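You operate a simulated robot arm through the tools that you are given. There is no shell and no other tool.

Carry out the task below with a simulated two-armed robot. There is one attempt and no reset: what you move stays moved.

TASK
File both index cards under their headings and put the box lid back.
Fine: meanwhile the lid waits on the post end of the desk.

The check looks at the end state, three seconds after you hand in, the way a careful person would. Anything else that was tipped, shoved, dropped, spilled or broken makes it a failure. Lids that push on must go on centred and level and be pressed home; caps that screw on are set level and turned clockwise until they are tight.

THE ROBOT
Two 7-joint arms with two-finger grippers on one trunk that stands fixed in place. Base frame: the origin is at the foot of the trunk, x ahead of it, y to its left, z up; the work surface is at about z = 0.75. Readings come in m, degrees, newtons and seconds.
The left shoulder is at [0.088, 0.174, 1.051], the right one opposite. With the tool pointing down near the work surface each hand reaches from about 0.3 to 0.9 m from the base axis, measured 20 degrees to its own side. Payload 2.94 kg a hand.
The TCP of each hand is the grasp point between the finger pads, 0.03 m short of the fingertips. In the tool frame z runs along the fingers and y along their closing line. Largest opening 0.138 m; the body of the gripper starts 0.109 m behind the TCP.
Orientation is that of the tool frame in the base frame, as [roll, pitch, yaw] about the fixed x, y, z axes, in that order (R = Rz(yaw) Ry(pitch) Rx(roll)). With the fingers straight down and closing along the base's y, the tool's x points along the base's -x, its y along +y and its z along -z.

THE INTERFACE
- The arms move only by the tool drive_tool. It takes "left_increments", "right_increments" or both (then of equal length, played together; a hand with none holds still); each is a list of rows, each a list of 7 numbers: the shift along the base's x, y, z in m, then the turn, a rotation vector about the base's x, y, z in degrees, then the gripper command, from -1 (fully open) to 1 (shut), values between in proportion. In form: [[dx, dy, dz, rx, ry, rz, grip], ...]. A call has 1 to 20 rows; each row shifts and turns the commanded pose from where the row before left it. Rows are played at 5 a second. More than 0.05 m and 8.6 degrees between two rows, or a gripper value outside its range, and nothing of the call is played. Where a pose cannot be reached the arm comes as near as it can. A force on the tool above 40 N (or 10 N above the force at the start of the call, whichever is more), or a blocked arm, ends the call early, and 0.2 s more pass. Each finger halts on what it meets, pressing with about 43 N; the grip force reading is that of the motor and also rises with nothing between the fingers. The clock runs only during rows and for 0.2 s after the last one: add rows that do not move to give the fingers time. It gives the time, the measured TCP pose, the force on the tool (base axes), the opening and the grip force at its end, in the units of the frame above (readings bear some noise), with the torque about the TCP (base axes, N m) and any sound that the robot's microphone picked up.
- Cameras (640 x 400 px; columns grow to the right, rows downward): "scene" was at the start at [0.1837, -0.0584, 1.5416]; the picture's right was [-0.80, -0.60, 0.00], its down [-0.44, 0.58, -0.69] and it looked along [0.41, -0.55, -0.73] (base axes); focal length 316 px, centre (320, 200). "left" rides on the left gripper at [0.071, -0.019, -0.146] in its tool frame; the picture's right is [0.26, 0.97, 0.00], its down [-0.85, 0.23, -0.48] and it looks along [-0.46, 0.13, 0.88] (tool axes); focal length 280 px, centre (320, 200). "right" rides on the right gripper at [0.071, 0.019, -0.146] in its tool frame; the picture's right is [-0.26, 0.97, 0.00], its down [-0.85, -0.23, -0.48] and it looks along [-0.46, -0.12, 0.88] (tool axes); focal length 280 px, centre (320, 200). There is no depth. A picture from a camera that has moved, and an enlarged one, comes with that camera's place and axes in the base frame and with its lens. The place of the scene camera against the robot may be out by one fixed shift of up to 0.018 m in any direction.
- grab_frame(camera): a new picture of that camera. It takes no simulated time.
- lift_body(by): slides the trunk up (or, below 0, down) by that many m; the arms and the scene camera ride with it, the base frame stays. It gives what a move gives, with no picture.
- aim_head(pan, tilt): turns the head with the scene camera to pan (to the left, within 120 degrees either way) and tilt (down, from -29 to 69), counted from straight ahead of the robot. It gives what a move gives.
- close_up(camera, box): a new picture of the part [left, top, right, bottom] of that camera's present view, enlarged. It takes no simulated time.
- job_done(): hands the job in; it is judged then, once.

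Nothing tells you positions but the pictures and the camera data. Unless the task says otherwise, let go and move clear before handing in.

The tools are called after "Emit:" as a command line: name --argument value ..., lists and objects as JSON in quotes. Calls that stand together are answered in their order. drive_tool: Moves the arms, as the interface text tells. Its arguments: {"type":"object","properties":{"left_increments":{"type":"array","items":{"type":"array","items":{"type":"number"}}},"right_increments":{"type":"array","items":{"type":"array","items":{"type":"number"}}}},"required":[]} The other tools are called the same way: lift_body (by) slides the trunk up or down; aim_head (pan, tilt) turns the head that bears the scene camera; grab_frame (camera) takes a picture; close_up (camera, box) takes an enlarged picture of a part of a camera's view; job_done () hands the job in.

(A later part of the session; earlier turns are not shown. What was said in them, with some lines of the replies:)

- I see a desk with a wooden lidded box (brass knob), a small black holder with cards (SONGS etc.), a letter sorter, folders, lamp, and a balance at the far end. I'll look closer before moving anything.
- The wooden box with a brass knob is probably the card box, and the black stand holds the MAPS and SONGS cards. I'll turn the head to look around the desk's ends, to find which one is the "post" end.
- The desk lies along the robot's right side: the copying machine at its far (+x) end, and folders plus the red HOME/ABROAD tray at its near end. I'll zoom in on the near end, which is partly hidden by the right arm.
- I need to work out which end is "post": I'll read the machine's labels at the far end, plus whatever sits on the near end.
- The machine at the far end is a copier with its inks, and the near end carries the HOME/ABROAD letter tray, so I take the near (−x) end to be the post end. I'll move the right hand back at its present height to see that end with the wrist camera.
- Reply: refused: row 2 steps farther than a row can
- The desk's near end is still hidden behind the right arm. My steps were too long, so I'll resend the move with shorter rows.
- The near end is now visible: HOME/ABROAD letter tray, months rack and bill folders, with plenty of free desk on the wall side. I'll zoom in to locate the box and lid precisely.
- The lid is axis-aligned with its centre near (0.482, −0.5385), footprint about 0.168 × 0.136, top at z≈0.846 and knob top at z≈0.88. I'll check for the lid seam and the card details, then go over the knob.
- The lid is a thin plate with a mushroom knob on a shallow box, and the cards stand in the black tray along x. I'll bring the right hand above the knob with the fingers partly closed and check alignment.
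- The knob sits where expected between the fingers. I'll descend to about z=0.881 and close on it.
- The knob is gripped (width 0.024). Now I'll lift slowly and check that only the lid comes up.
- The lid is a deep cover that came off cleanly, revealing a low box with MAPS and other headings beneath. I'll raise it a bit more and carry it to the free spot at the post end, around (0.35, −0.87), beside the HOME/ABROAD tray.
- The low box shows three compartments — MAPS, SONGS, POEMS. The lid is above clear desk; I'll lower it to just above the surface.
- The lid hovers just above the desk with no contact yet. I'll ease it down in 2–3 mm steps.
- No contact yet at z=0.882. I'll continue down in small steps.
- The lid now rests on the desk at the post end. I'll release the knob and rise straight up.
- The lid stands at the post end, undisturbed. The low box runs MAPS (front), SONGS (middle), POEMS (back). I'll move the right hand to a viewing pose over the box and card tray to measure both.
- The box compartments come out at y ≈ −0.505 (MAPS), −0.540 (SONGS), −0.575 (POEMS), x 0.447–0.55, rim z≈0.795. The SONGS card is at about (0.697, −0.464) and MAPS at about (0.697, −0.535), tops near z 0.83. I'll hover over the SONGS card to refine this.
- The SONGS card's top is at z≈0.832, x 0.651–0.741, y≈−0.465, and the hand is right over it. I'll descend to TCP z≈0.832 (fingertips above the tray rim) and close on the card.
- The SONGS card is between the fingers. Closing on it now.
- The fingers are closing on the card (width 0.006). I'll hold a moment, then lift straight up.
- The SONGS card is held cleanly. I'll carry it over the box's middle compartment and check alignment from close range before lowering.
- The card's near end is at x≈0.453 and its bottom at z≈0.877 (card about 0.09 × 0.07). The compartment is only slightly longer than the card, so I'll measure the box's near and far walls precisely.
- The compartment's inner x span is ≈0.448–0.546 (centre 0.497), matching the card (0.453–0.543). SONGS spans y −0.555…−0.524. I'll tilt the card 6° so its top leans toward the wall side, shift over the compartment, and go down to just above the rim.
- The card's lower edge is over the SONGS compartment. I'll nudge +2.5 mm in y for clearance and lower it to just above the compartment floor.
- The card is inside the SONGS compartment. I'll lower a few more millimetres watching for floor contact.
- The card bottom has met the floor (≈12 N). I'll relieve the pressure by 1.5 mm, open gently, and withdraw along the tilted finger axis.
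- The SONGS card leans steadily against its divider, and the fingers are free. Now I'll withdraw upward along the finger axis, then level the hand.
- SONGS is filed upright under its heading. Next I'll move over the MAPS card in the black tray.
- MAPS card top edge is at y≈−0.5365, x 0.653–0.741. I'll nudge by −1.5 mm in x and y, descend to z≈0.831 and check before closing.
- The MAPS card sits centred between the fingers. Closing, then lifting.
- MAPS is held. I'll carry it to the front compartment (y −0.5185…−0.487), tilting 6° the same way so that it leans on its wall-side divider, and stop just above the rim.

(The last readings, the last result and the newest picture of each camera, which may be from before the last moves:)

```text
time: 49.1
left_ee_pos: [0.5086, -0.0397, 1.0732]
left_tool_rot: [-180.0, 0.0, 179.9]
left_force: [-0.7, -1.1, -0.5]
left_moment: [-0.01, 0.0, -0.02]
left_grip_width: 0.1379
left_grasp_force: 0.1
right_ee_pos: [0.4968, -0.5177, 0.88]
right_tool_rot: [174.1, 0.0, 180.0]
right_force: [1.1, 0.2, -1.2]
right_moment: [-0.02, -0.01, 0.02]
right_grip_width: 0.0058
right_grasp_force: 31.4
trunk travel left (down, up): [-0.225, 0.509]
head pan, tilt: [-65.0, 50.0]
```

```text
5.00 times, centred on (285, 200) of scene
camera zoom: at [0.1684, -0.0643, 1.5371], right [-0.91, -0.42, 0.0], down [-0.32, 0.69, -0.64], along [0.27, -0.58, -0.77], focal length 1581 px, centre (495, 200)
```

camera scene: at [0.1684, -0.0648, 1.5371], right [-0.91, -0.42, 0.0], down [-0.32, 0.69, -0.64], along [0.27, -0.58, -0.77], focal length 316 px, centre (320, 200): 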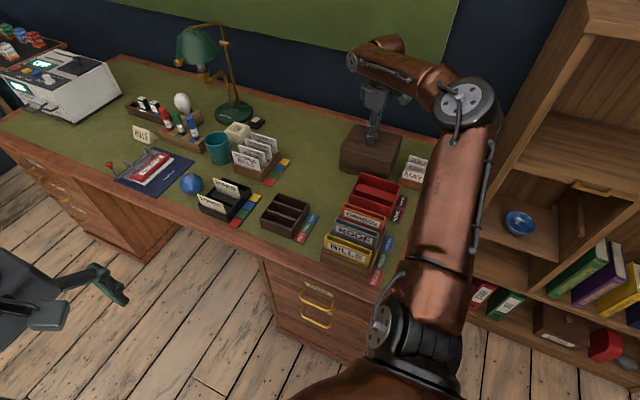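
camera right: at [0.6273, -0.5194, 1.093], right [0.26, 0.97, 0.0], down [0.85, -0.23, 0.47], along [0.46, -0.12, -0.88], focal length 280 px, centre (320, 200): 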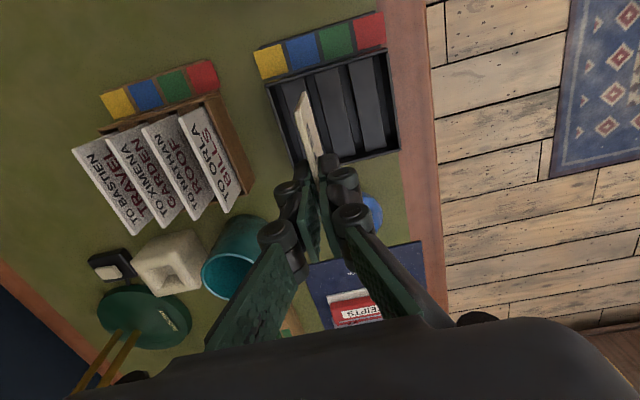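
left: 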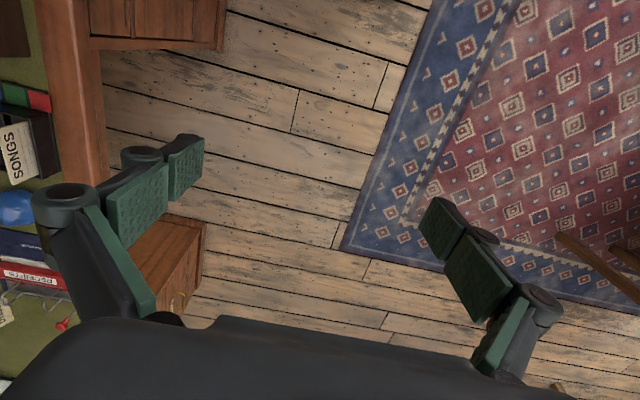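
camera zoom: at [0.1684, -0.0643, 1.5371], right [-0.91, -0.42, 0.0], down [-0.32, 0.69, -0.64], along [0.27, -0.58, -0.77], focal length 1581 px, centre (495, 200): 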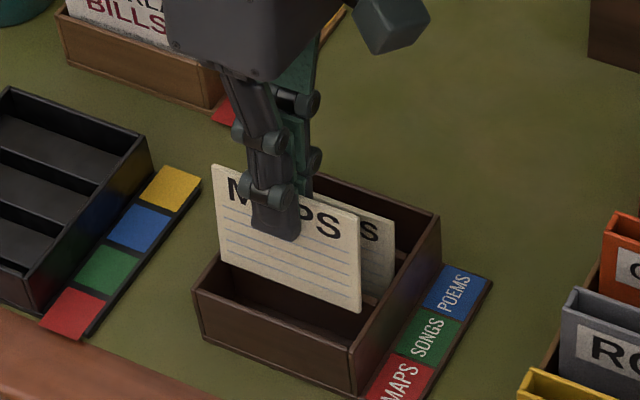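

The MAPS card hovers over its compartment. I'll shift −2 mm in y, then lower it toward the floor.

Emit:
drive_tool --right_increments '[[0, -0.002, -0.01, 0, 0, 0, 1], [0, 0, -0.012, 0, 0, 0, 1], [0, 0, -0.012, 0, 0, 0, 1], [0, 0, -0.006, 0, 0, 0, 1], [0, 0, 0, 0, 0, 0, 1]]'

Emit:
close_up --camera "right" --box '[210, 50, 410, 200]'

Emit:
close_up --camera "scene" --box '[245, 160, 325, 240]'

```text
time: 50.3
left_ee_pos: [0.5095, -0.0397, 1.0739]
left_tool_rot: [-180.0, 0.0, 180.0]
left_force: [0.6, 0.2, -0.1]
left_moment: [0.0, -0.01, -0.03]
left_grip_width: 0.1382
left_grasp_force: 0.0
right_ee_pos: [0.4955, -0.521, 0.8398]
right_tool_rot: [174.0, 0.0, 179.9]
right_force: [0.6, 0.3, 0.2]
right_moment: [0.01, 0.02, 0.0]
right_grip_width: 0.0061
right_grasp_force: 31.5
trunk travel left (down, up): [-0.225, 0.509]
head pan, tilt: [-65.0, 50.0]
```

```text
2.67 times, centred on (310, 125) of right
camera zoom: at [0.4262, -0.5155, 0.987], right [0.26, 0.96, 0.1], down [0.85, -0.28, 0.45], along [0.46, -0.03, -0.89], focal length 748 px, centre (347, 400)
```

zoom: 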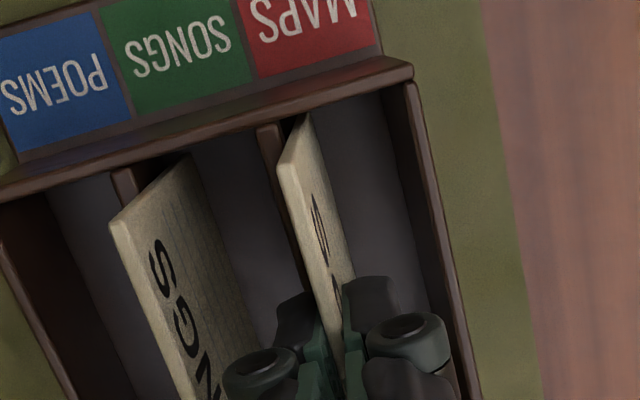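

```text
5.00 times, centred on (285, 200) of scene
camera zoom: at [0.1683, -0.0642, 1.5371], right [-0.91, -0.42, 0.0], down [-0.32, 0.69, -0.64], along [0.27, -0.58, -0.77], focal length 1581 px, centre (495, 200)
```

zoom: 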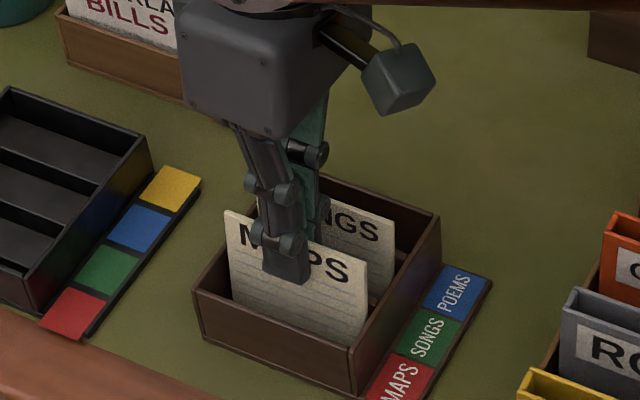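

Inside the MAPS compartment with clear margins. I'll nudge +1.5 mm in x and lower the last millimetres to contact.

Emit:
drive_tool --right_increments '[[0.0015, 0, -0.002, 0, 0, 0, 1], [0, 0, -0.002, 0, 0, 0, 1], [0, 0, -0.0015, 0, 0, 0, 1], [0, 0, 0, 0, 0, 0, 1]]'

```text
time: 51.3
left_ee_pos: [0.51, -0.0404, 1.0741]
left_tool_rot: [180.0, 0.0, -179.9]
left_force: [-0.2, 0.5, -0.5]
left_moment: [0.05, 0.01, -0.04]
left_grip_width: 0.1382
left_grasp_force: 0.1
right_ee_pos: [0.4979, -0.5209, 0.8358]
right_tool_rot: [174.0, -0.1, -180.0]
right_force: [0.1, -0.1, -0.3]
right_moment: [0.05, -0.04, -0.02]
right_grip_width: 0.0061
right_grasp_force: 31.0
trunk travel left (down, up): [-0.225, 0.509]
head pan, tilt: [-65.0, 50.0]
```

No contact yet; I'll continue down in 1.5 mm steps.

Emit:
drive_tool --right_increments '[[0, 0, -0.0015, 0, 0, 0, 1], [0, 0, -0.0015, 0, 0, 0, 1], [0, 0, 0, 0, 0, 0, 1]]'

```text
time: 52.1
left_ee_pos: [0.5088, -0.0408, 1.0743]
left_tool_rot: [-180.0, 0.0, -180.0]
left_force: [0.6, 0.0, 0.4]
left_moment: [-0.02, -0.04, 0.01]
left_grip_width: 0.1383
left_grasp_force: 0.1
right_ee_pos: [0.4977, -0.5201, 0.8334]
right_tool_rot: [174.2, 0.1, -180.0]
right_force: [1.2, -0.8, 6.4]
right_moment: [-0.02, 0.12, -0.02]
right_grip_width: 0.0057
right_grasp_force: 31.6
trunk travel left (down, up): [-0.225, 0.509]
head pan, tilt: [-65.0, 50.0]
```

Floor contact reached. I'll ease off 1 mm and open narrowly.

Emit:
drive_tool --right_increments '[[0, 0, 0.001, 0, 0, 0, 1], [0, 0, 0, 0, 0, 0, 0.9], [0, 0, 0, 0, 0, 0, 0.8], [0, 0, 0, 0, 0, 0, 0.76], [0, 0, 0, 0, 0, 0, 0.76]]'

Emit:
close_up --camera "right" --box '[210, 50, 410, 200]'

Emit:
close_up --camera "scene" --box '[245, 160, 325, 240]'

```text
time: 53.3
left_ee_pos: [0.5085, -0.0401, 1.0736]
left_tool_rot: [-179.9, 0.0, 179.9]
left_force: [-0.1, -0.3, 0.0]
left_moment: [0.0, 0.01, 0.01]
left_grip_width: 0.1381
left_grasp_force: 0.2
right_ee_pos: [0.4978, -0.5205, 0.8317]
right_tool_rot: [174.0, 0.0, 179.9]
right_force: [-0.4, 0.2, -0.5]
right_moment: [0.0, -0.02, 0.01]
right_grip_width: 0.0165
right_grasp_force: 0.0
trunk travel left (down, up): [-0.225, 0.509]
head pan, tilt: [-65.0, 50.0]
```

```text
2.67 times, centred on (310, 125) of right
camera zoom: at [0.4279, -0.5162, 0.9802], right [0.26, 0.96, 0.1], down [0.85, -0.28, 0.45], along [0.46, -0.03, -0.89], focal length 748 px, centre (347, 400)
```

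zoom: 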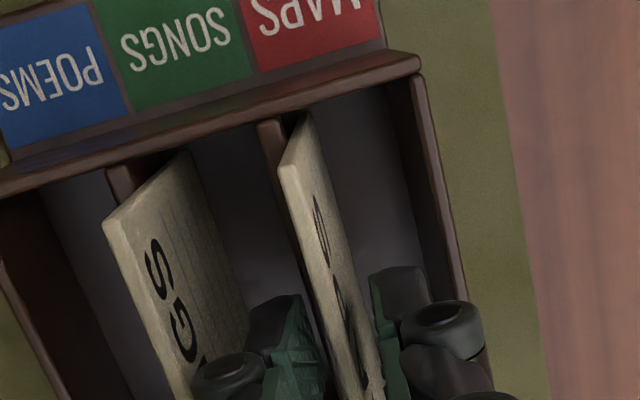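

```text
5.00 times, centred on (285, 200) of scene
camera zoom: at [0.1683, -0.0642, 1.5371], right [-0.91, -0.42, 0.0], down [-0.32, 0.69, -0.64], along [0.27, -0.58, -0.77], focal length 1581 px, centre (495, 200)
```

zoom: 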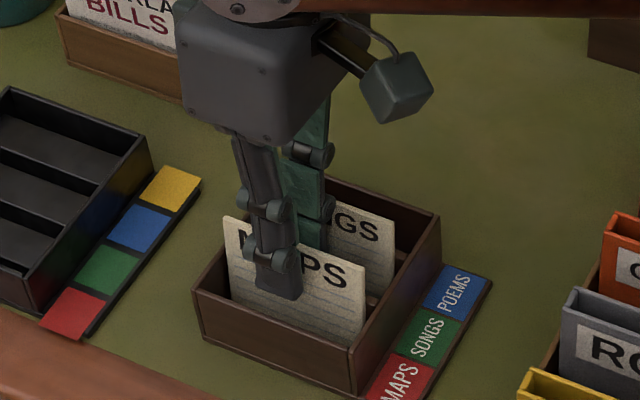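

MAPS leans on its divider and stands in its own compartment. I'll withdraw upward carefully and level the hand.

Emit:
drive_tool --right_increments '[[0, -0.0005, 0.01, 0, 0, 0, 0.76], [0, -0.001, 0.015, 0, 0, 0, 0.76], [0, -0.001, 0.02, 0, 0, 0, 0.76], [0, -0.001, 0.03, 0, 0, 0, 0.76], [0, 0, 0.03, -3, 0, 0, 0.6], [0, 0, 0.03, -3, 0, 0, 0.3], [0, 0, 0.03, 0, 0, 0, 0], [0, 0, 0, 0, 0, 0, -0.5], [0, 0, 0, 0, 0, 0, -1], [0, 0, 0, 0, 0, 0, -1], [0, 0, 0, 0, 0, 0, -1]]'

Emit:
close_up --camera "right" --box '[220, 40, 420, 190]'

Emit:
close_up --camera "scene" --box '[235, 160, 325, 240]'

```text
time: 55.7
left_ee_pos: [0.5091, -0.0404, 1.0745]
left_tool_rot: [-180.0, 0.0, -180.0]
left_force: [1.1, 0.1, 0.2]
left_moment: [0.02, 0.0, 0.02]
left_grip_width: 0.1381
left_grasp_force: 0.0
right_ee_pos: [0.4957, -0.5234, 0.9963]
right_tool_rot: [179.9, -0.1, -179.9]
right_force: [-0.2, 0.3, 0.0]
right_moment: [0.01, 0.02, 0.0]
right_grip_width: 0.138
right_grasp_force: 0.1
trunk travel left (down, up): [-0.225, 0.509]
head pan, tilt: [-65.0, 50.0]
```

```text
2.67 times, centred on (320, 115) of right
camera zoom: at [0.4266, -0.5028, 1.1436], right [0.26, 0.97, 0.0], down [0.85, -0.23, 0.48], along [0.46, -0.12, -0.88], focal length 748 px, centre (320, 427)
```

zoom: 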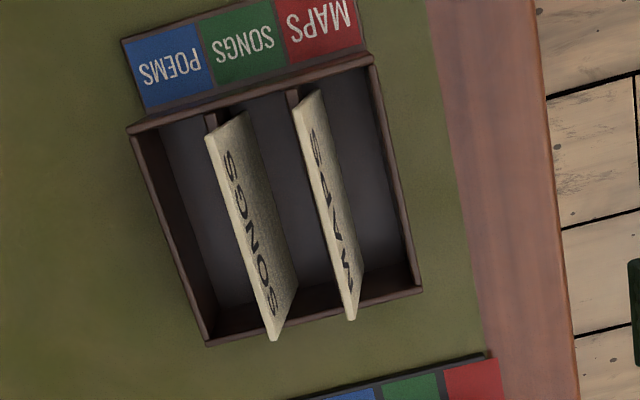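

```text
5.00 times, centred on (280, 200) of scene
camera zoom: at [0.1683, -0.0641, 1.5371], right [-0.91, -0.42, 0.0], down [-0.32, 0.69, -0.64], along [0.27, -0.58, -0.77], focal length 1581 px, centre (520, 200)
```

zoom: 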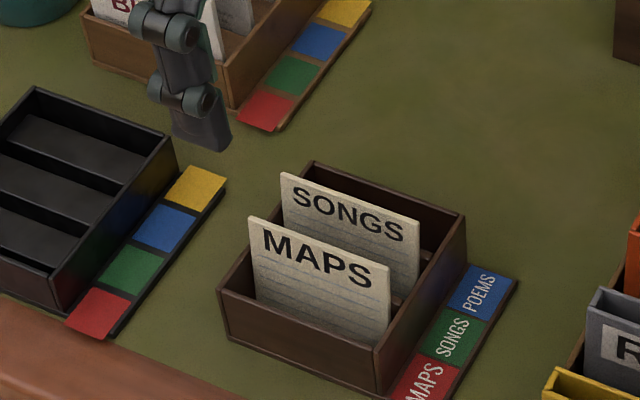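

Both cards now stand under their headings: MAPS in front, SONGS in the middle. Next I'll return to the lid at the post end and hover over its knob.

Emit:
drive_tool --right_increments '[[0, 0, 0.03, 0, 0, 0, -0.5], [-0.0146, -0.0346, 0.003, 0, 0, 0, 0], [-0.0146, -0.0346, 0, 0, 0, 0, 0.2], [-0.0146, -0.0346, 0, 0, 0, 0, 0.2], [-0.0146, -0.0346, 0, 0, 0, 0, 0.2], [-0.0146, -0.0346, 0, 0, 0, 0, 0.2], [-0.0146, -0.0346, 0, 0, 0, 0, 0.2], [-0.0146, -0.0346, 0, 0, 0, 0, 0.2], [-0.0146, -0.0346, 0, 0, 0, 0, 0.2], [-0.0146, -0.0346, 0, 0, 0, 0, 0.2], [-0.0146, -0.0346, 0, 0, 0, 0, 0.2], [0, 0, -0.04, 0, 0, 0, 0.2], [0, 0, -0.04, 0, 0, 0, 0.2], [0, 0, 0, 0, 0, 0, 0.2], [0, 0, 0, 0, 0, 0, 0.2]]'

Emit:
grab_frame --camera "right"

Emit:
close_up --camera "right" --box '[270, 120, 370, 200]'

Emit:
grab_frame --camera "scene"

```text
time: 58.9
left_ee_pos: [0.5087, -0.0413, 1.0749]
left_tool_rot: [179.9, -0.1, 180.0]
left_force: [0.1, -0.3, -0.7]
left_moment: [0.02, 0.0, -0.03]
left_grip_width: 0.1378
left_grasp_force: 0.3
right_ee_pos: [0.3521, -0.8692, 0.9491]
right_tool_rot: [-180.0, 0.0, -180.0]
right_force: [-1.1, -0.4, 0.0]
right_moment: [0.05, 0.0, 0.03]
right_grip_width: 0.0551
right_grasp_force: 0.1
trunk travel left (down, up): [-0.225, 0.509]
head pan, tilt: [-65.0, 50.0]
```

```text
taken
camera right: at [0.2825, -0.8492, 1.0958], right [0.26, 0.97, 0.0], down [0.85, -0.23, 0.48], along [0.46, -0.12, -0.88], focal length 280 px, centre (320, 200)
```

right: 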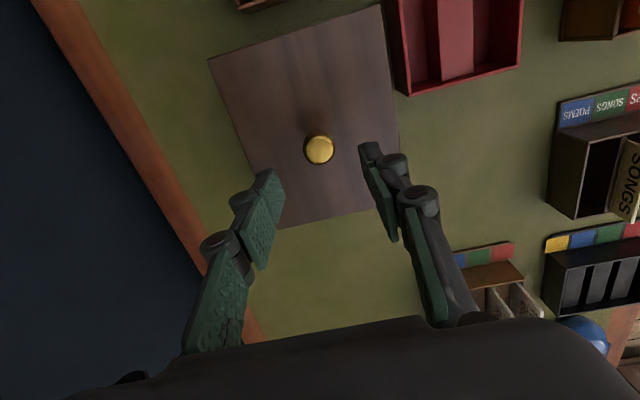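

```text
5.00 times, centred on (320, 160) of right
camera zoom: at [0.2825, -0.8492, 1.0958], right [0.26, 0.97, 0.0], down [0.85, -0.23, 0.48], along [0.46, -0.12, -0.88], focal length 1402 px, centre (320, 400)
```

zoom: 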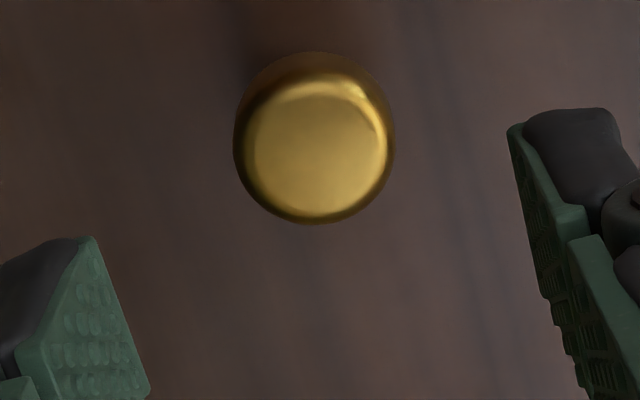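

```text
taken
camera scene: at [0.1686, -0.0649, 1.537], right [-0.91, -0.42, 0.0], down [-0.32, 0.69, -0.64], along [0.27, -0.58, -0.77], focal length 316 px, centre (320, 200)
```

scene: 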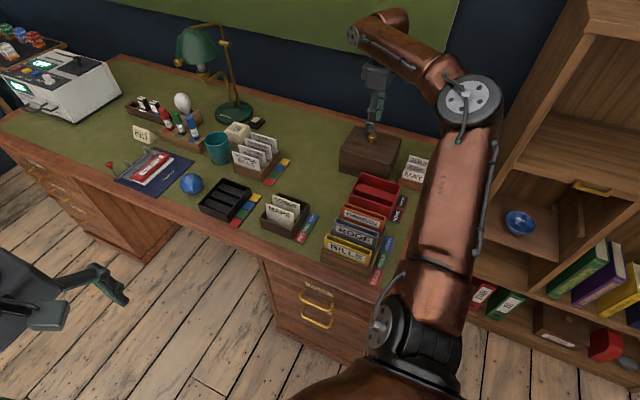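

The lid is undisturbed, knob at about (0.3514, −0.868). I'll descend onto the knob and grip it as before.

Emit:
drive_tool --right_increments '[[-0.001, 0, -0.035, 0, 0, 0, 0.2], [0, 0, -0.033, 0, 0, 0, 0.2], [0, 0, 0, 0, 0, 0, 0.2], [0, 0, 0, 0, 0, 0, 0.7], [0, 0, 0, 0, 0, 0, 1], [0, 0, 0, 0, 0, 0, 1], [0, 0, 0, 0, 0, 0, 1], [0, 0, 0, 0, 0, 0, 1]]'

Emit:
grab_frame --camera "right"

```text
time: 60.7
left_ee_pos: [0.5087, -0.0413, 1.0743]
left_tool_rot: [179.9, 0.0, -179.9]
left_force: [-0.2, 1.0, -0.4]
left_moment: [-0.01, 0.0, -0.02]
left_grip_width: 0.138
left_grasp_force: 0.2
right_ee_pos: [0.3527, -0.8716, 0.8816]
right_tool_rot: [-179.9, 0.0, -179.9]
right_force: [0.4, -0.9, 0.8]
right_moment: [0.01, 0.02, -0.01]
right_grip_width: 0.0237
right_grasp_force: 42.6
trunk travel left (down, up): [-0.225, 0.509]
head pan, tilt: [-65.0, 50.0]
```

```text
taken
camera right: at [0.2821, -0.8511, 1.0279], right [0.26, 0.97, 0.0], down [0.85, -0.23, 0.48], along [0.46, -0.12, -0.88], focal length 280 px, centre (320, 200)
```

right: 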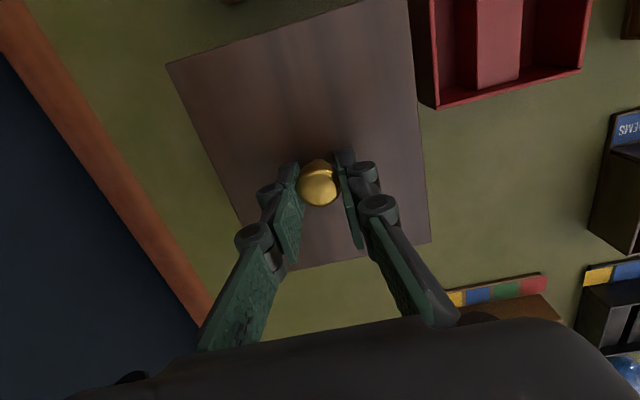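

The grip is as in the original pose (summed motions put the hand 0.1298 m in x and 0.3312 m in y from the original lid spot). I'll lift the lid clear and carry it back above the box.

Emit:
drive_tool --right_increments '[[0, 0, 0.01, 0, 0, 0, 1], [0, 0, 0.02, 0, 0, 0, 1], [0, 0, 0.04, 0, 0, 0, 1], [0, 0, 0.04, 0, 0, 0, 1], [0, 0, 0.04, 0, 0, 0, 1], [0.0144, 0.02, 0, 0, 0, 0, 1], [0.0144, 0.0368, 0, 0, 0, 0, 1], [0.0144, 0.0368, 0, 0, 0, 0, 1], [0.0144, 0.0368, 0, 0, 0, 0, 1], [0.0144, 0.0368, 0, 0, 0, 0, 1], [0.0144, 0.0368, 0, 0, 0, 0, 1], [0.0144, 0.0368, 0, 0, 0, 0, 1], [0.0144, 0.0368, 0, 0, 0, 0, 1], [0.0146, 0.0368, 0, 0, 0, 0, 1], [0, 0.0168, 0, 0, 0, 0, 1], [0, 0, 0, 0, 0, 0, 1], [0, 0, 0, 0, 0, 0, 1]]'

Emit:
grab_frame --camera "right"

Emit:
close_up --camera "scene" --box '[200, 110, 360, 250]'

```text
time: 64.3
left_ee_pos: [0.5093, -0.0399, 1.0733]
left_tool_rot: [-179.9, 0.0, 180.0]
left_force: [-0.6, 0.8, 0.7]
left_moment: [0.03, 0.0, 0.03]
left_grip_width: 0.1382
left_grasp_force: 0.1
right_ee_pos: [0.4813, -0.5395, 1.0339]
right_tool_rot: [180.0, -0.1, -180.0]
right_force: [0.2, -1.0, -2.5]
right_moment: [0.0, -0.01, -0.04]
right_grip_width: 0.0238
right_grasp_force: 43.0
trunk travel left (down, up): [-0.225, 0.509]
head pan, tilt: [-65.0, 50.0]
```

```text
taken
camera right: at [0.4111, -0.5201, 1.179], right [0.26, 0.97, 0.0], down [0.85, -0.23, 0.48], along [0.46, -0.12, -0.88], focal length 280 px, centre (320, 200)
```

right: 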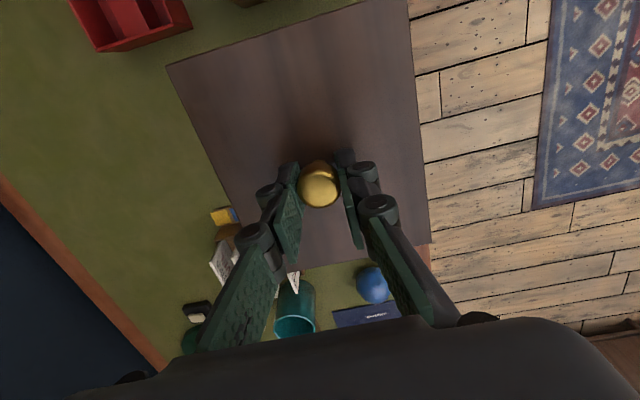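

```text
2.86 times, centred on (280, 180) of scene
camera zoom: at [0.1684, -0.0643, 1.5371], right [-0.91, -0.42, 0.0], down [-0.32, 0.69, -0.64], along [0.27, -0.58, -0.77], focal length 903 px, centre (434, 257)
```

zoom: 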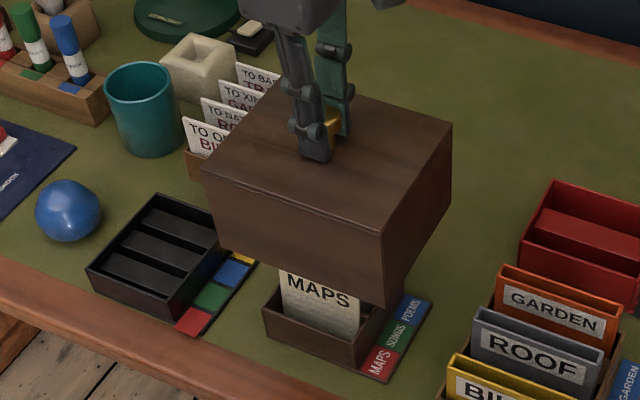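

The lid is level and back over the box at the original x, y. I'll lower it most of the way, watching the force for any catch on the cards.

Emit:
drive_tool --right_increments '[[0, 0, -0.03, 0, 0, 0, 1], [0, 0, -0.03, 0, 0, 0, 1], [0, 0, -0.02, 0, 0, 0, 1], [0, 0, 0, 0, 0, 0, 1]]'

Emit:
close_up --camera "scene" --box '[220, 130, 340, 250]'

```text
time: 65.3
left_ee_pos: [0.5093, -0.0407, 1.0735]
left_tool_rot: [179.9, 0.1, -180.0]
left_force: [-0.4, -0.3, 0.2]
left_moment: [0.04, 0.0, 0.02]
left_grip_width: 0.1381
left_grasp_force: 0.1
right_ee_pos: [0.4822, -0.5392, 0.9529]
right_tool_rot: [179.9, 0.0, 179.9]
right_force: [-0.8, 0.3, -1.5]
right_moment: [0.01, 0.0, 0.03]
right_grip_width: 0.0239
right_grasp_force: 42.9
trunk travel left (down, up): [-0.225, 0.509]
head pan, tilt: [-65.0, 50.0]
```

```text
3.33 times, centred on (280, 190) of scene
camera zoom: at [0.1683, -0.0642, 1.5371], right [-0.91, -0.42, 0.0], down [-0.32, 0.69, -0.64], along [0.27, -0.58, -0.77], focal length 1054 px, centre (453, 233)
```

zoom: 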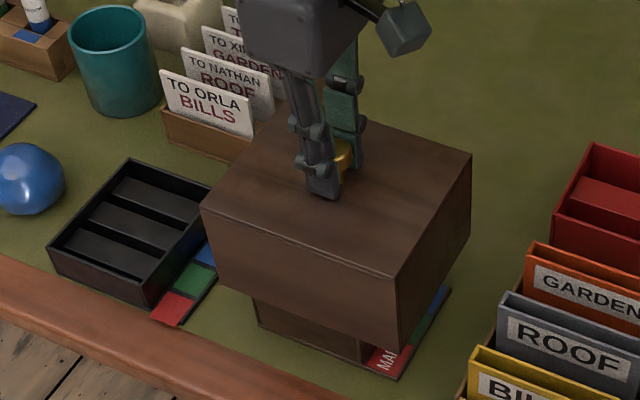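

No contact so far, cards are within the lid. Continuing down to about 1 cm above seating.

Emit:
drive_tool --right_increments '[[0, 0, -0.02, 0, 0, 0, 1], [0, 0, -0.015, 0, 0, 0, 1], [0, 0, -0.015, 0, 0, 0, 1], [0, 0, -0.01, 0, 0, 0, 1], [0, 0, 0, 0, 0, 0, 1]]'

Emit:
close_up --camera "scene" --box '[220, 130, 340, 250]'

```text
time: 66.5
left_ee_pos: [0.5088, -0.0404, 1.0738]
left_tool_rot: [179.9, 0.1, 180.0]
left_force: [0.6, 0.5, -0.8]
left_moment: [0.03, -0.01, 0.0]
left_grip_width: 0.1379
left_grasp_force: 0.1
right_ee_pos: [0.4817, -0.5382, 0.8931]
right_tool_rot: [180.0, 0.0, 180.0]
right_force: [0.7, 0.3, -2.6]
right_moment: [0.03, -0.02, -0.01]
right_grip_width: 0.0238
right_grasp_force: 42.6
trunk travel left (down, up): [-0.225, 0.509]
head pan, tilt: [-65.0, 50.0]
```

```text
3.33 times, centred on (280, 190) of scene
camera zoom: at [0.1684, -0.0643, 1.5371], right [-0.91, -0.42, 0.0], down [-0.32, 0.69, -0.64], along [0.27, -0.58, -0.77], focal length 1054 px, centre (453, 233)
```

zoom: 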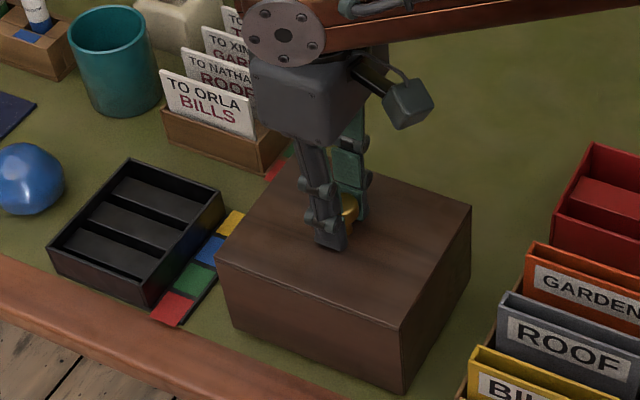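

Just about 1 cm to go and still no contact force. I'll ease it down in small steps to seat it.

Emit:
drive_tool --right_increments '[[0, 0, -0.004, 0, 0, 0, 1], [0, 0, -0.003, 0, 0, 0, 1], [0, 0, -0.002, 0, 0, 0, 1], [0, 0, -0.001, 0, 0, 0, 1], [0, 0, 0, 0, 0, 0, 1]]'

```text
time: 67.7
left_ee_pos: [0.5092, -0.0402, 1.0742]
left_tool_rot: [179.9, 0.1, -180.0]
left_force: [0.0, 0.6, -0.1]
left_moment: [-0.05, 0.0, -0.01]
left_grip_width: 0.1379
left_grasp_force: 0.0
right_ee_pos: [0.4801, -0.5386, 0.8812]
right_tool_rot: [-179.9, 0.0, 180.0]
right_force: [-0.3, -0.1, -1.8]
right_moment: [-0.02, 0.0, -0.01]
right_grip_width: 0.0241
right_grasp_force: 42.8
trunk travel left (down, up): [-0.225, 0.509]
head pan, tilt: [-65.0, 50.0]
```

Almost seated; another couple of millimetres until contact shows.

Emit:
drive_tool --right_increments '[[0, 0, -0.0015, 0, 0, 0, 1], [0, 0, -0.0015, 0, 0, 0, 1], [0, 0, 0, 0, 0, 0, 1]]'

```text
time: 68.5
left_ee_pos: [0.5091, -0.0392, 1.0746]
left_tool_rot: [179.9, 0.0, 179.9]
left_force: [-0.5, -0.4, 0.0]
left_moment: [0.0, 0.02, 0.02]
left_grip_width: 0.1381
left_grasp_force: 0.0
right_ee_pos: [0.4811, -0.5388, 0.881]
right_tool_rot: [-179.8, 0.1, -180.0]
right_force: [0.3, -5.6, 15.7]
right_moment: [-0.07, 0.6, 0.04]
right_grip_width: 0.0238
right_grasp_force: 43.3
trunk travel left (down, up): [-0.225, 0.509]
head pan, tilt: [-65.0, 50.0]
```

Contact at the same height as originally seated (z≈0.881). I'll release the knob and rise a little to check the fit.

Emit:
drive_tool --right_increments '[[0, 0, 0.001, 0, 0, 0, 1], [0, 0, 0, 0, 0, 0, 0.5], [0, 0, 0, 0, 0, 0, 0.2], [0, 0, 0, 0, 0, 0, 0.2], [0, 0, 0.02, 0, 0, 0, 0.2], [0, 0, 0.04, 0, 0, 0, 0.2], [0, 0, 0.04, 0, 0, 0, 0.2], [0, 0, 0, 0, 0, 0, 0.2], [0, 0, 0, 0, 0, 0, 0.2]]'

Emit:
grab_frame --camera "right"

Emit:
close_up --camera "scene" --box '[230, 160, 340, 250]'

```text
time: 70.5
left_ee_pos: [0.5088, -0.0407, 1.0739]
left_tool_rot: [179.9, 0.1, 180.0]
left_force: [-1.5, 0.1, 0.0]
left_moment: [0.0, 0.0, 0.0]
left_grip_width: 0.1378
left_grasp_force: 0.1
right_ee_pos: [0.4814, -0.5397, 0.9804]
right_tool_rot: [-180.0, 0.0, -180.0]
right_force: [0.0, -0.2, -0.6]
right_moment: [0.03, -0.01, -0.02]
right_grip_width: 0.0553
right_grasp_force: 0.2
trunk travel left (down, up): [-0.225, 0.509]
head pan, tilt: [-65.0, 50.0]
```

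```text
taken
camera right: at [0.4113, -0.5193, 1.1264], right [0.26, 0.97, 0.0], down [0.85, -0.23, 0.48], along [0.46, -0.12, -0.88], focal length 280 px, centre (320, 200)
```

right: 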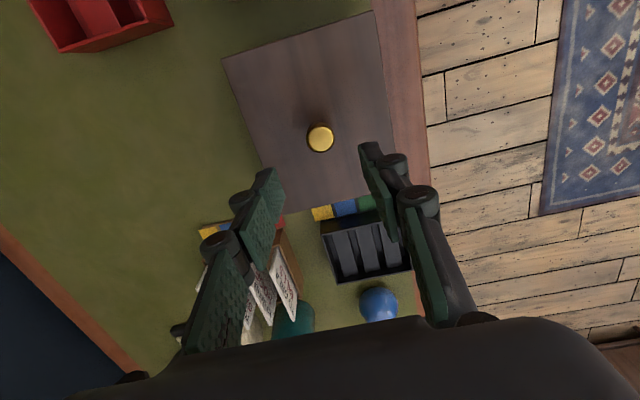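

```text
4.44 times, centred on (285, 205) of scene
camera zoom: at [0.1682, -0.0641, 1.5371], right [-0.91, -0.42, 0.0], down [-0.32, 0.69, -0.64], along [0.27, -0.58, -0.77], focal length 1405 px, centre (476, 178)
```

zoom: 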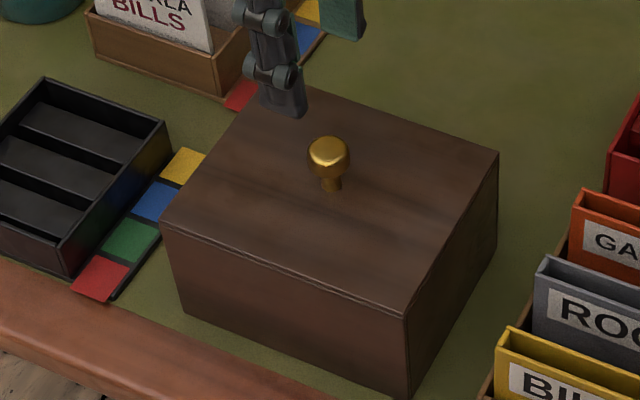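

The lid matches its original image position within about a pixel. I'll press it home gently with closed fingertips on the knob top.

Emit:
drive_tool --right_increments '[[0, 0, 0, 0, 0, 0, 0.6], [0, 0, 0, 0, 0, 0, 1], [0, 0, 0, 0, 0, 0, 1], [0, 0, 0, 0, 0, 0, 1], [0, 0, -0.03, 0, 0, 0, 1], [0, 0, -0.025, 0, 0, 0, 1], [0, 0, -0.008, 0, 0, 0, 1], [0, 0, 0, 0, 0, 0, 1]]'

Emit:
grab_frame --camera "right"

```text
time: 72.3
left_ee_pos: [0.509, -0.0408, 1.0739]
left_tool_rot: [-180.0, 0.0, -179.9]
left_force: [-0.6, 0.4, -0.3]
left_moment: [-0.01, -0.01, -0.03]
left_grip_width: 0.1382
left_grasp_force: 0.0
right_ee_pos: [0.4808, -0.5398, 0.9176]
right_tool_rot: [-180.0, 0.0, -180.0]
right_force: [0.2, 0.0, 0.3]
right_moment: [0.0, -0.02, -0.02]
right_grip_width: 0.0
right_grasp_force: 28.2
trunk travel left (down, up): [-0.225, 0.509]
head pan, tilt: [-65.0, 50.0]
```

```text
taken
camera right: at [0.4102, -0.5195, 1.0638], right [0.26, 0.97, 0.0], down [0.85, -0.23, 0.48], along [0.46, -0.12, -0.88], focal length 280 px, centre (320, 200)
```

right: 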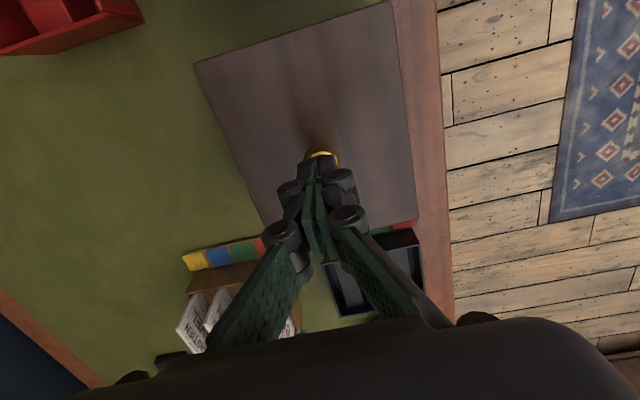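

Emit:
drive_tool --right_increments '[[0, 0, -0.003, 0, 0, 0, 1], [0, 0, -0.002, 0, 0, 0, 1], [0, 0, -0.002, 0, 0, 0, 1], [0, 0, -0.001, 0, 0, 0, 1], [0, 0, 0, 0, 0, 0, 1]]'

```text
time: 73.5
left_ee_pos: [0.5084, -0.0393, 1.074]
left_tool_rot: [180.0, 0.0, -180.0]
left_force: [-0.7, 0.7, 0.1]
left_moment: [-0.03, 0.02, -0.01]
left_grip_width: 0.1378
left_grasp_force: 0.0
right_ee_pos: [0.4811, -0.5396, 0.9113]
right_tool_rot: [-179.8, 0.1, 180.0]
right_force: [0.2, -3.2, 10.8]
right_moment: [-0.08, 0.06, 0.04]
right_grip_width: 0.0059
right_grasp_force: 28.0
trunk travel left (down, up): [-0.225, 0.509]
head pan, tilt: [-65.0, 50.0]
```

The fingertips press on the knob with about 11 N and the lid holds firm. One more small push, then I retreat upward.

Emit:
drive_tool --right_increments '[[0, 0, -0.001, 0, 0, 0, 1], [0, 0, 0, 0, 0, 0, 1]]'

Emit:
drive_tool --right_increments '[[0, 0, 0.01, 0, 0, 0, 1], [0, 0, 0.03, 0, 0, 0, 1], [0, 0, 0.04, 0, 0, 0, 1], [0, 0, 0.04, 0, 0, 0, 0.5], [0, 0, 0.04, 0, 0, 0, 0], [-0.02, -0.03, 0.02, 0, 0, 0, -0.5], [-0.03, -0.03, 0, 0, 0, 0, -1], [-0.03, -0.03, 0, 0, 0, 0, -1], [-0.03, -0.03, 0, 0, 0, 0, -1], [-0.03, -0.01, 0, 0, 0, 0, -1], [-0.03, 0, 0, 0, 0, 0, -1], [0, 0, 0, 0, 0, 0, -1], [0, 0, 0, 0, 0, 0, -1]]'

Emit:
grab_frame --camera "right"

Emit:
grab_frame --camera "scene"

Emit:
close_up --camera "scene" --box '[230, 160, 340, 250]'

```text
time: 74.1
left_ee_pos: [0.5067, -0.0392, 1.075]
left_tool_rot: [179.9, 0.0, 179.9]
left_force: [0.7, 1.0, 0.0]
left_moment: [0.03, 0.02, 0.01]
left_grip_width: 0.1383
left_grasp_force: 0.1
right_ee_pos: [0.4798, -0.5387, 0.9104]
right_tool_rot: [-179.9, 0.2, 180.0]
right_force: [-0.3, -7.2, 22.3]
right_moment: [-0.18, 0.14, 0.03]
right_grip_width: 0.0063
right_grasp_force: 28.1
trunk travel left (down, up): [-0.225, 0.509]
head pan, tilt: [-65.0, 50.0]
```

```text
time: 76.9
left_ee_pos: [0.5082, -0.039, 1.074]
left_tool_rot: [180.0, 0.1, -180.0]
left_force: [0.8, -0.2, 0.2]
left_moment: [-0.02, -0.04, 0.0]
left_grip_width: 0.138
left_grasp_force: 0.2
right_ee_pos: [0.3112, -0.669, 1.0886]
right_tool_rot: [180.0, 0.0, -180.0]
right_force: [-0.5, 0.8, -0.8]
right_moment: [0.0, -0.05, 0.01]
right_grip_width: 0.1381
right_grasp_force: 0.1
trunk travel left (down, up): [-0.225, 0.509]
head pan, tilt: [-65.0, 50.0]
```

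```text
taken
camera right: at [0.2411, -0.6482, 1.2347], right [0.26, 0.97, 0.0], down [0.85, -0.23, 0.48], along [0.46, -0.12, -0.88], focal length 280 px, centre (320, 200)
```

right: 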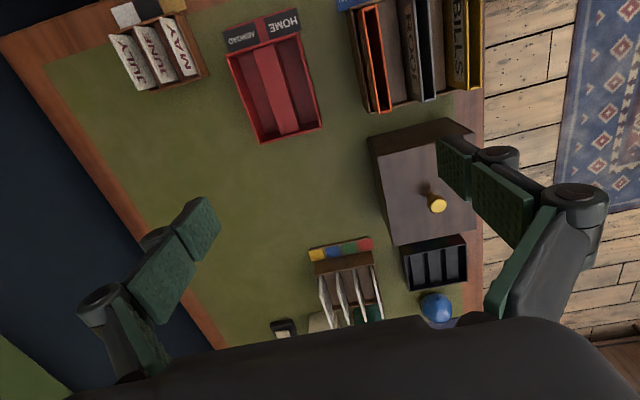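

```text
taken
camera scene: at [0.1676, -0.0639, 1.5372], right [-0.91, -0.42, 0.0], down [-0.32, 0.69, -0.64], along [0.27, -0.58, -0.77], focal length 316 px, centre (320, 200)
```

scene: 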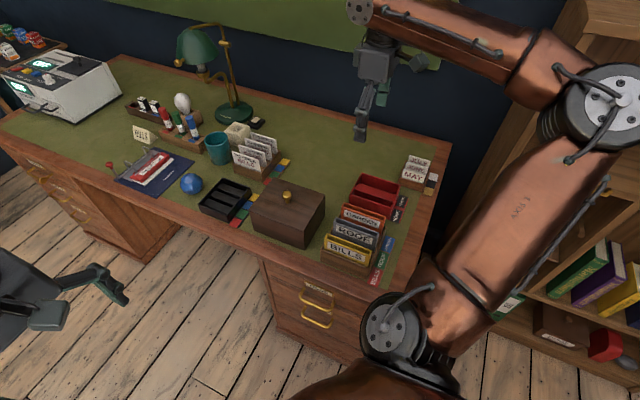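

```text
4.44 times, centred on (285, 205) of scene
camera zoom: at [0.1676, -0.0639, 1.5372], right [-0.91, -0.42, 0.0], down [-0.32, 0.69, -0.64], along [0.27, -0.58, -0.77], focal length 1405 px, centre (476, 178)
```

zoom: 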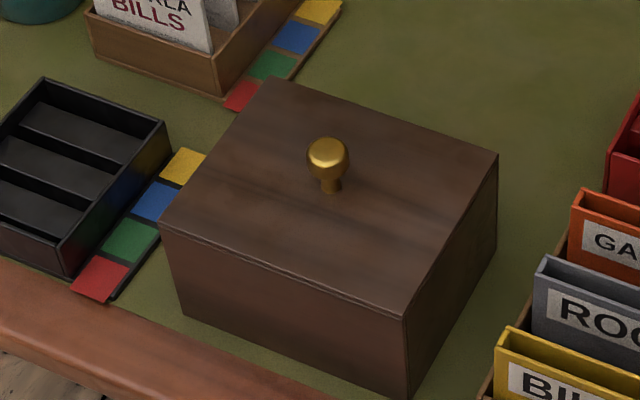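

Everything matches the opening view. The lid is back centred and level on the box, both cards are filed inside under MAPS and SONGS, and nothing else has moved. The right hand is open and clear, so I'm handing in.

Emit:
job_done

```text
The job is handed in.
```

Both index cards are filed and the lid is back on the box; I've handed the job in, but no result has come back yet.

- **Cards:** MAPS is in the front compartment and SONGS in the middle one, each under its own heading. Both stand nearly upright, leaning slightly on a divider.
- **Lid:** It came off by its knob and waited beside the HOME/ABROAD letter tray. Nothing on the desk is marked "post", so I took that end to be the post end. It is back level on the box, in its original position to within about 2 mm. I pressed it down with about 22 N and it did not move further.
- **Rest of the desk:** I saw nothing else moved or tipped in the final pictures, and the right hand is open and clear of the desk items.
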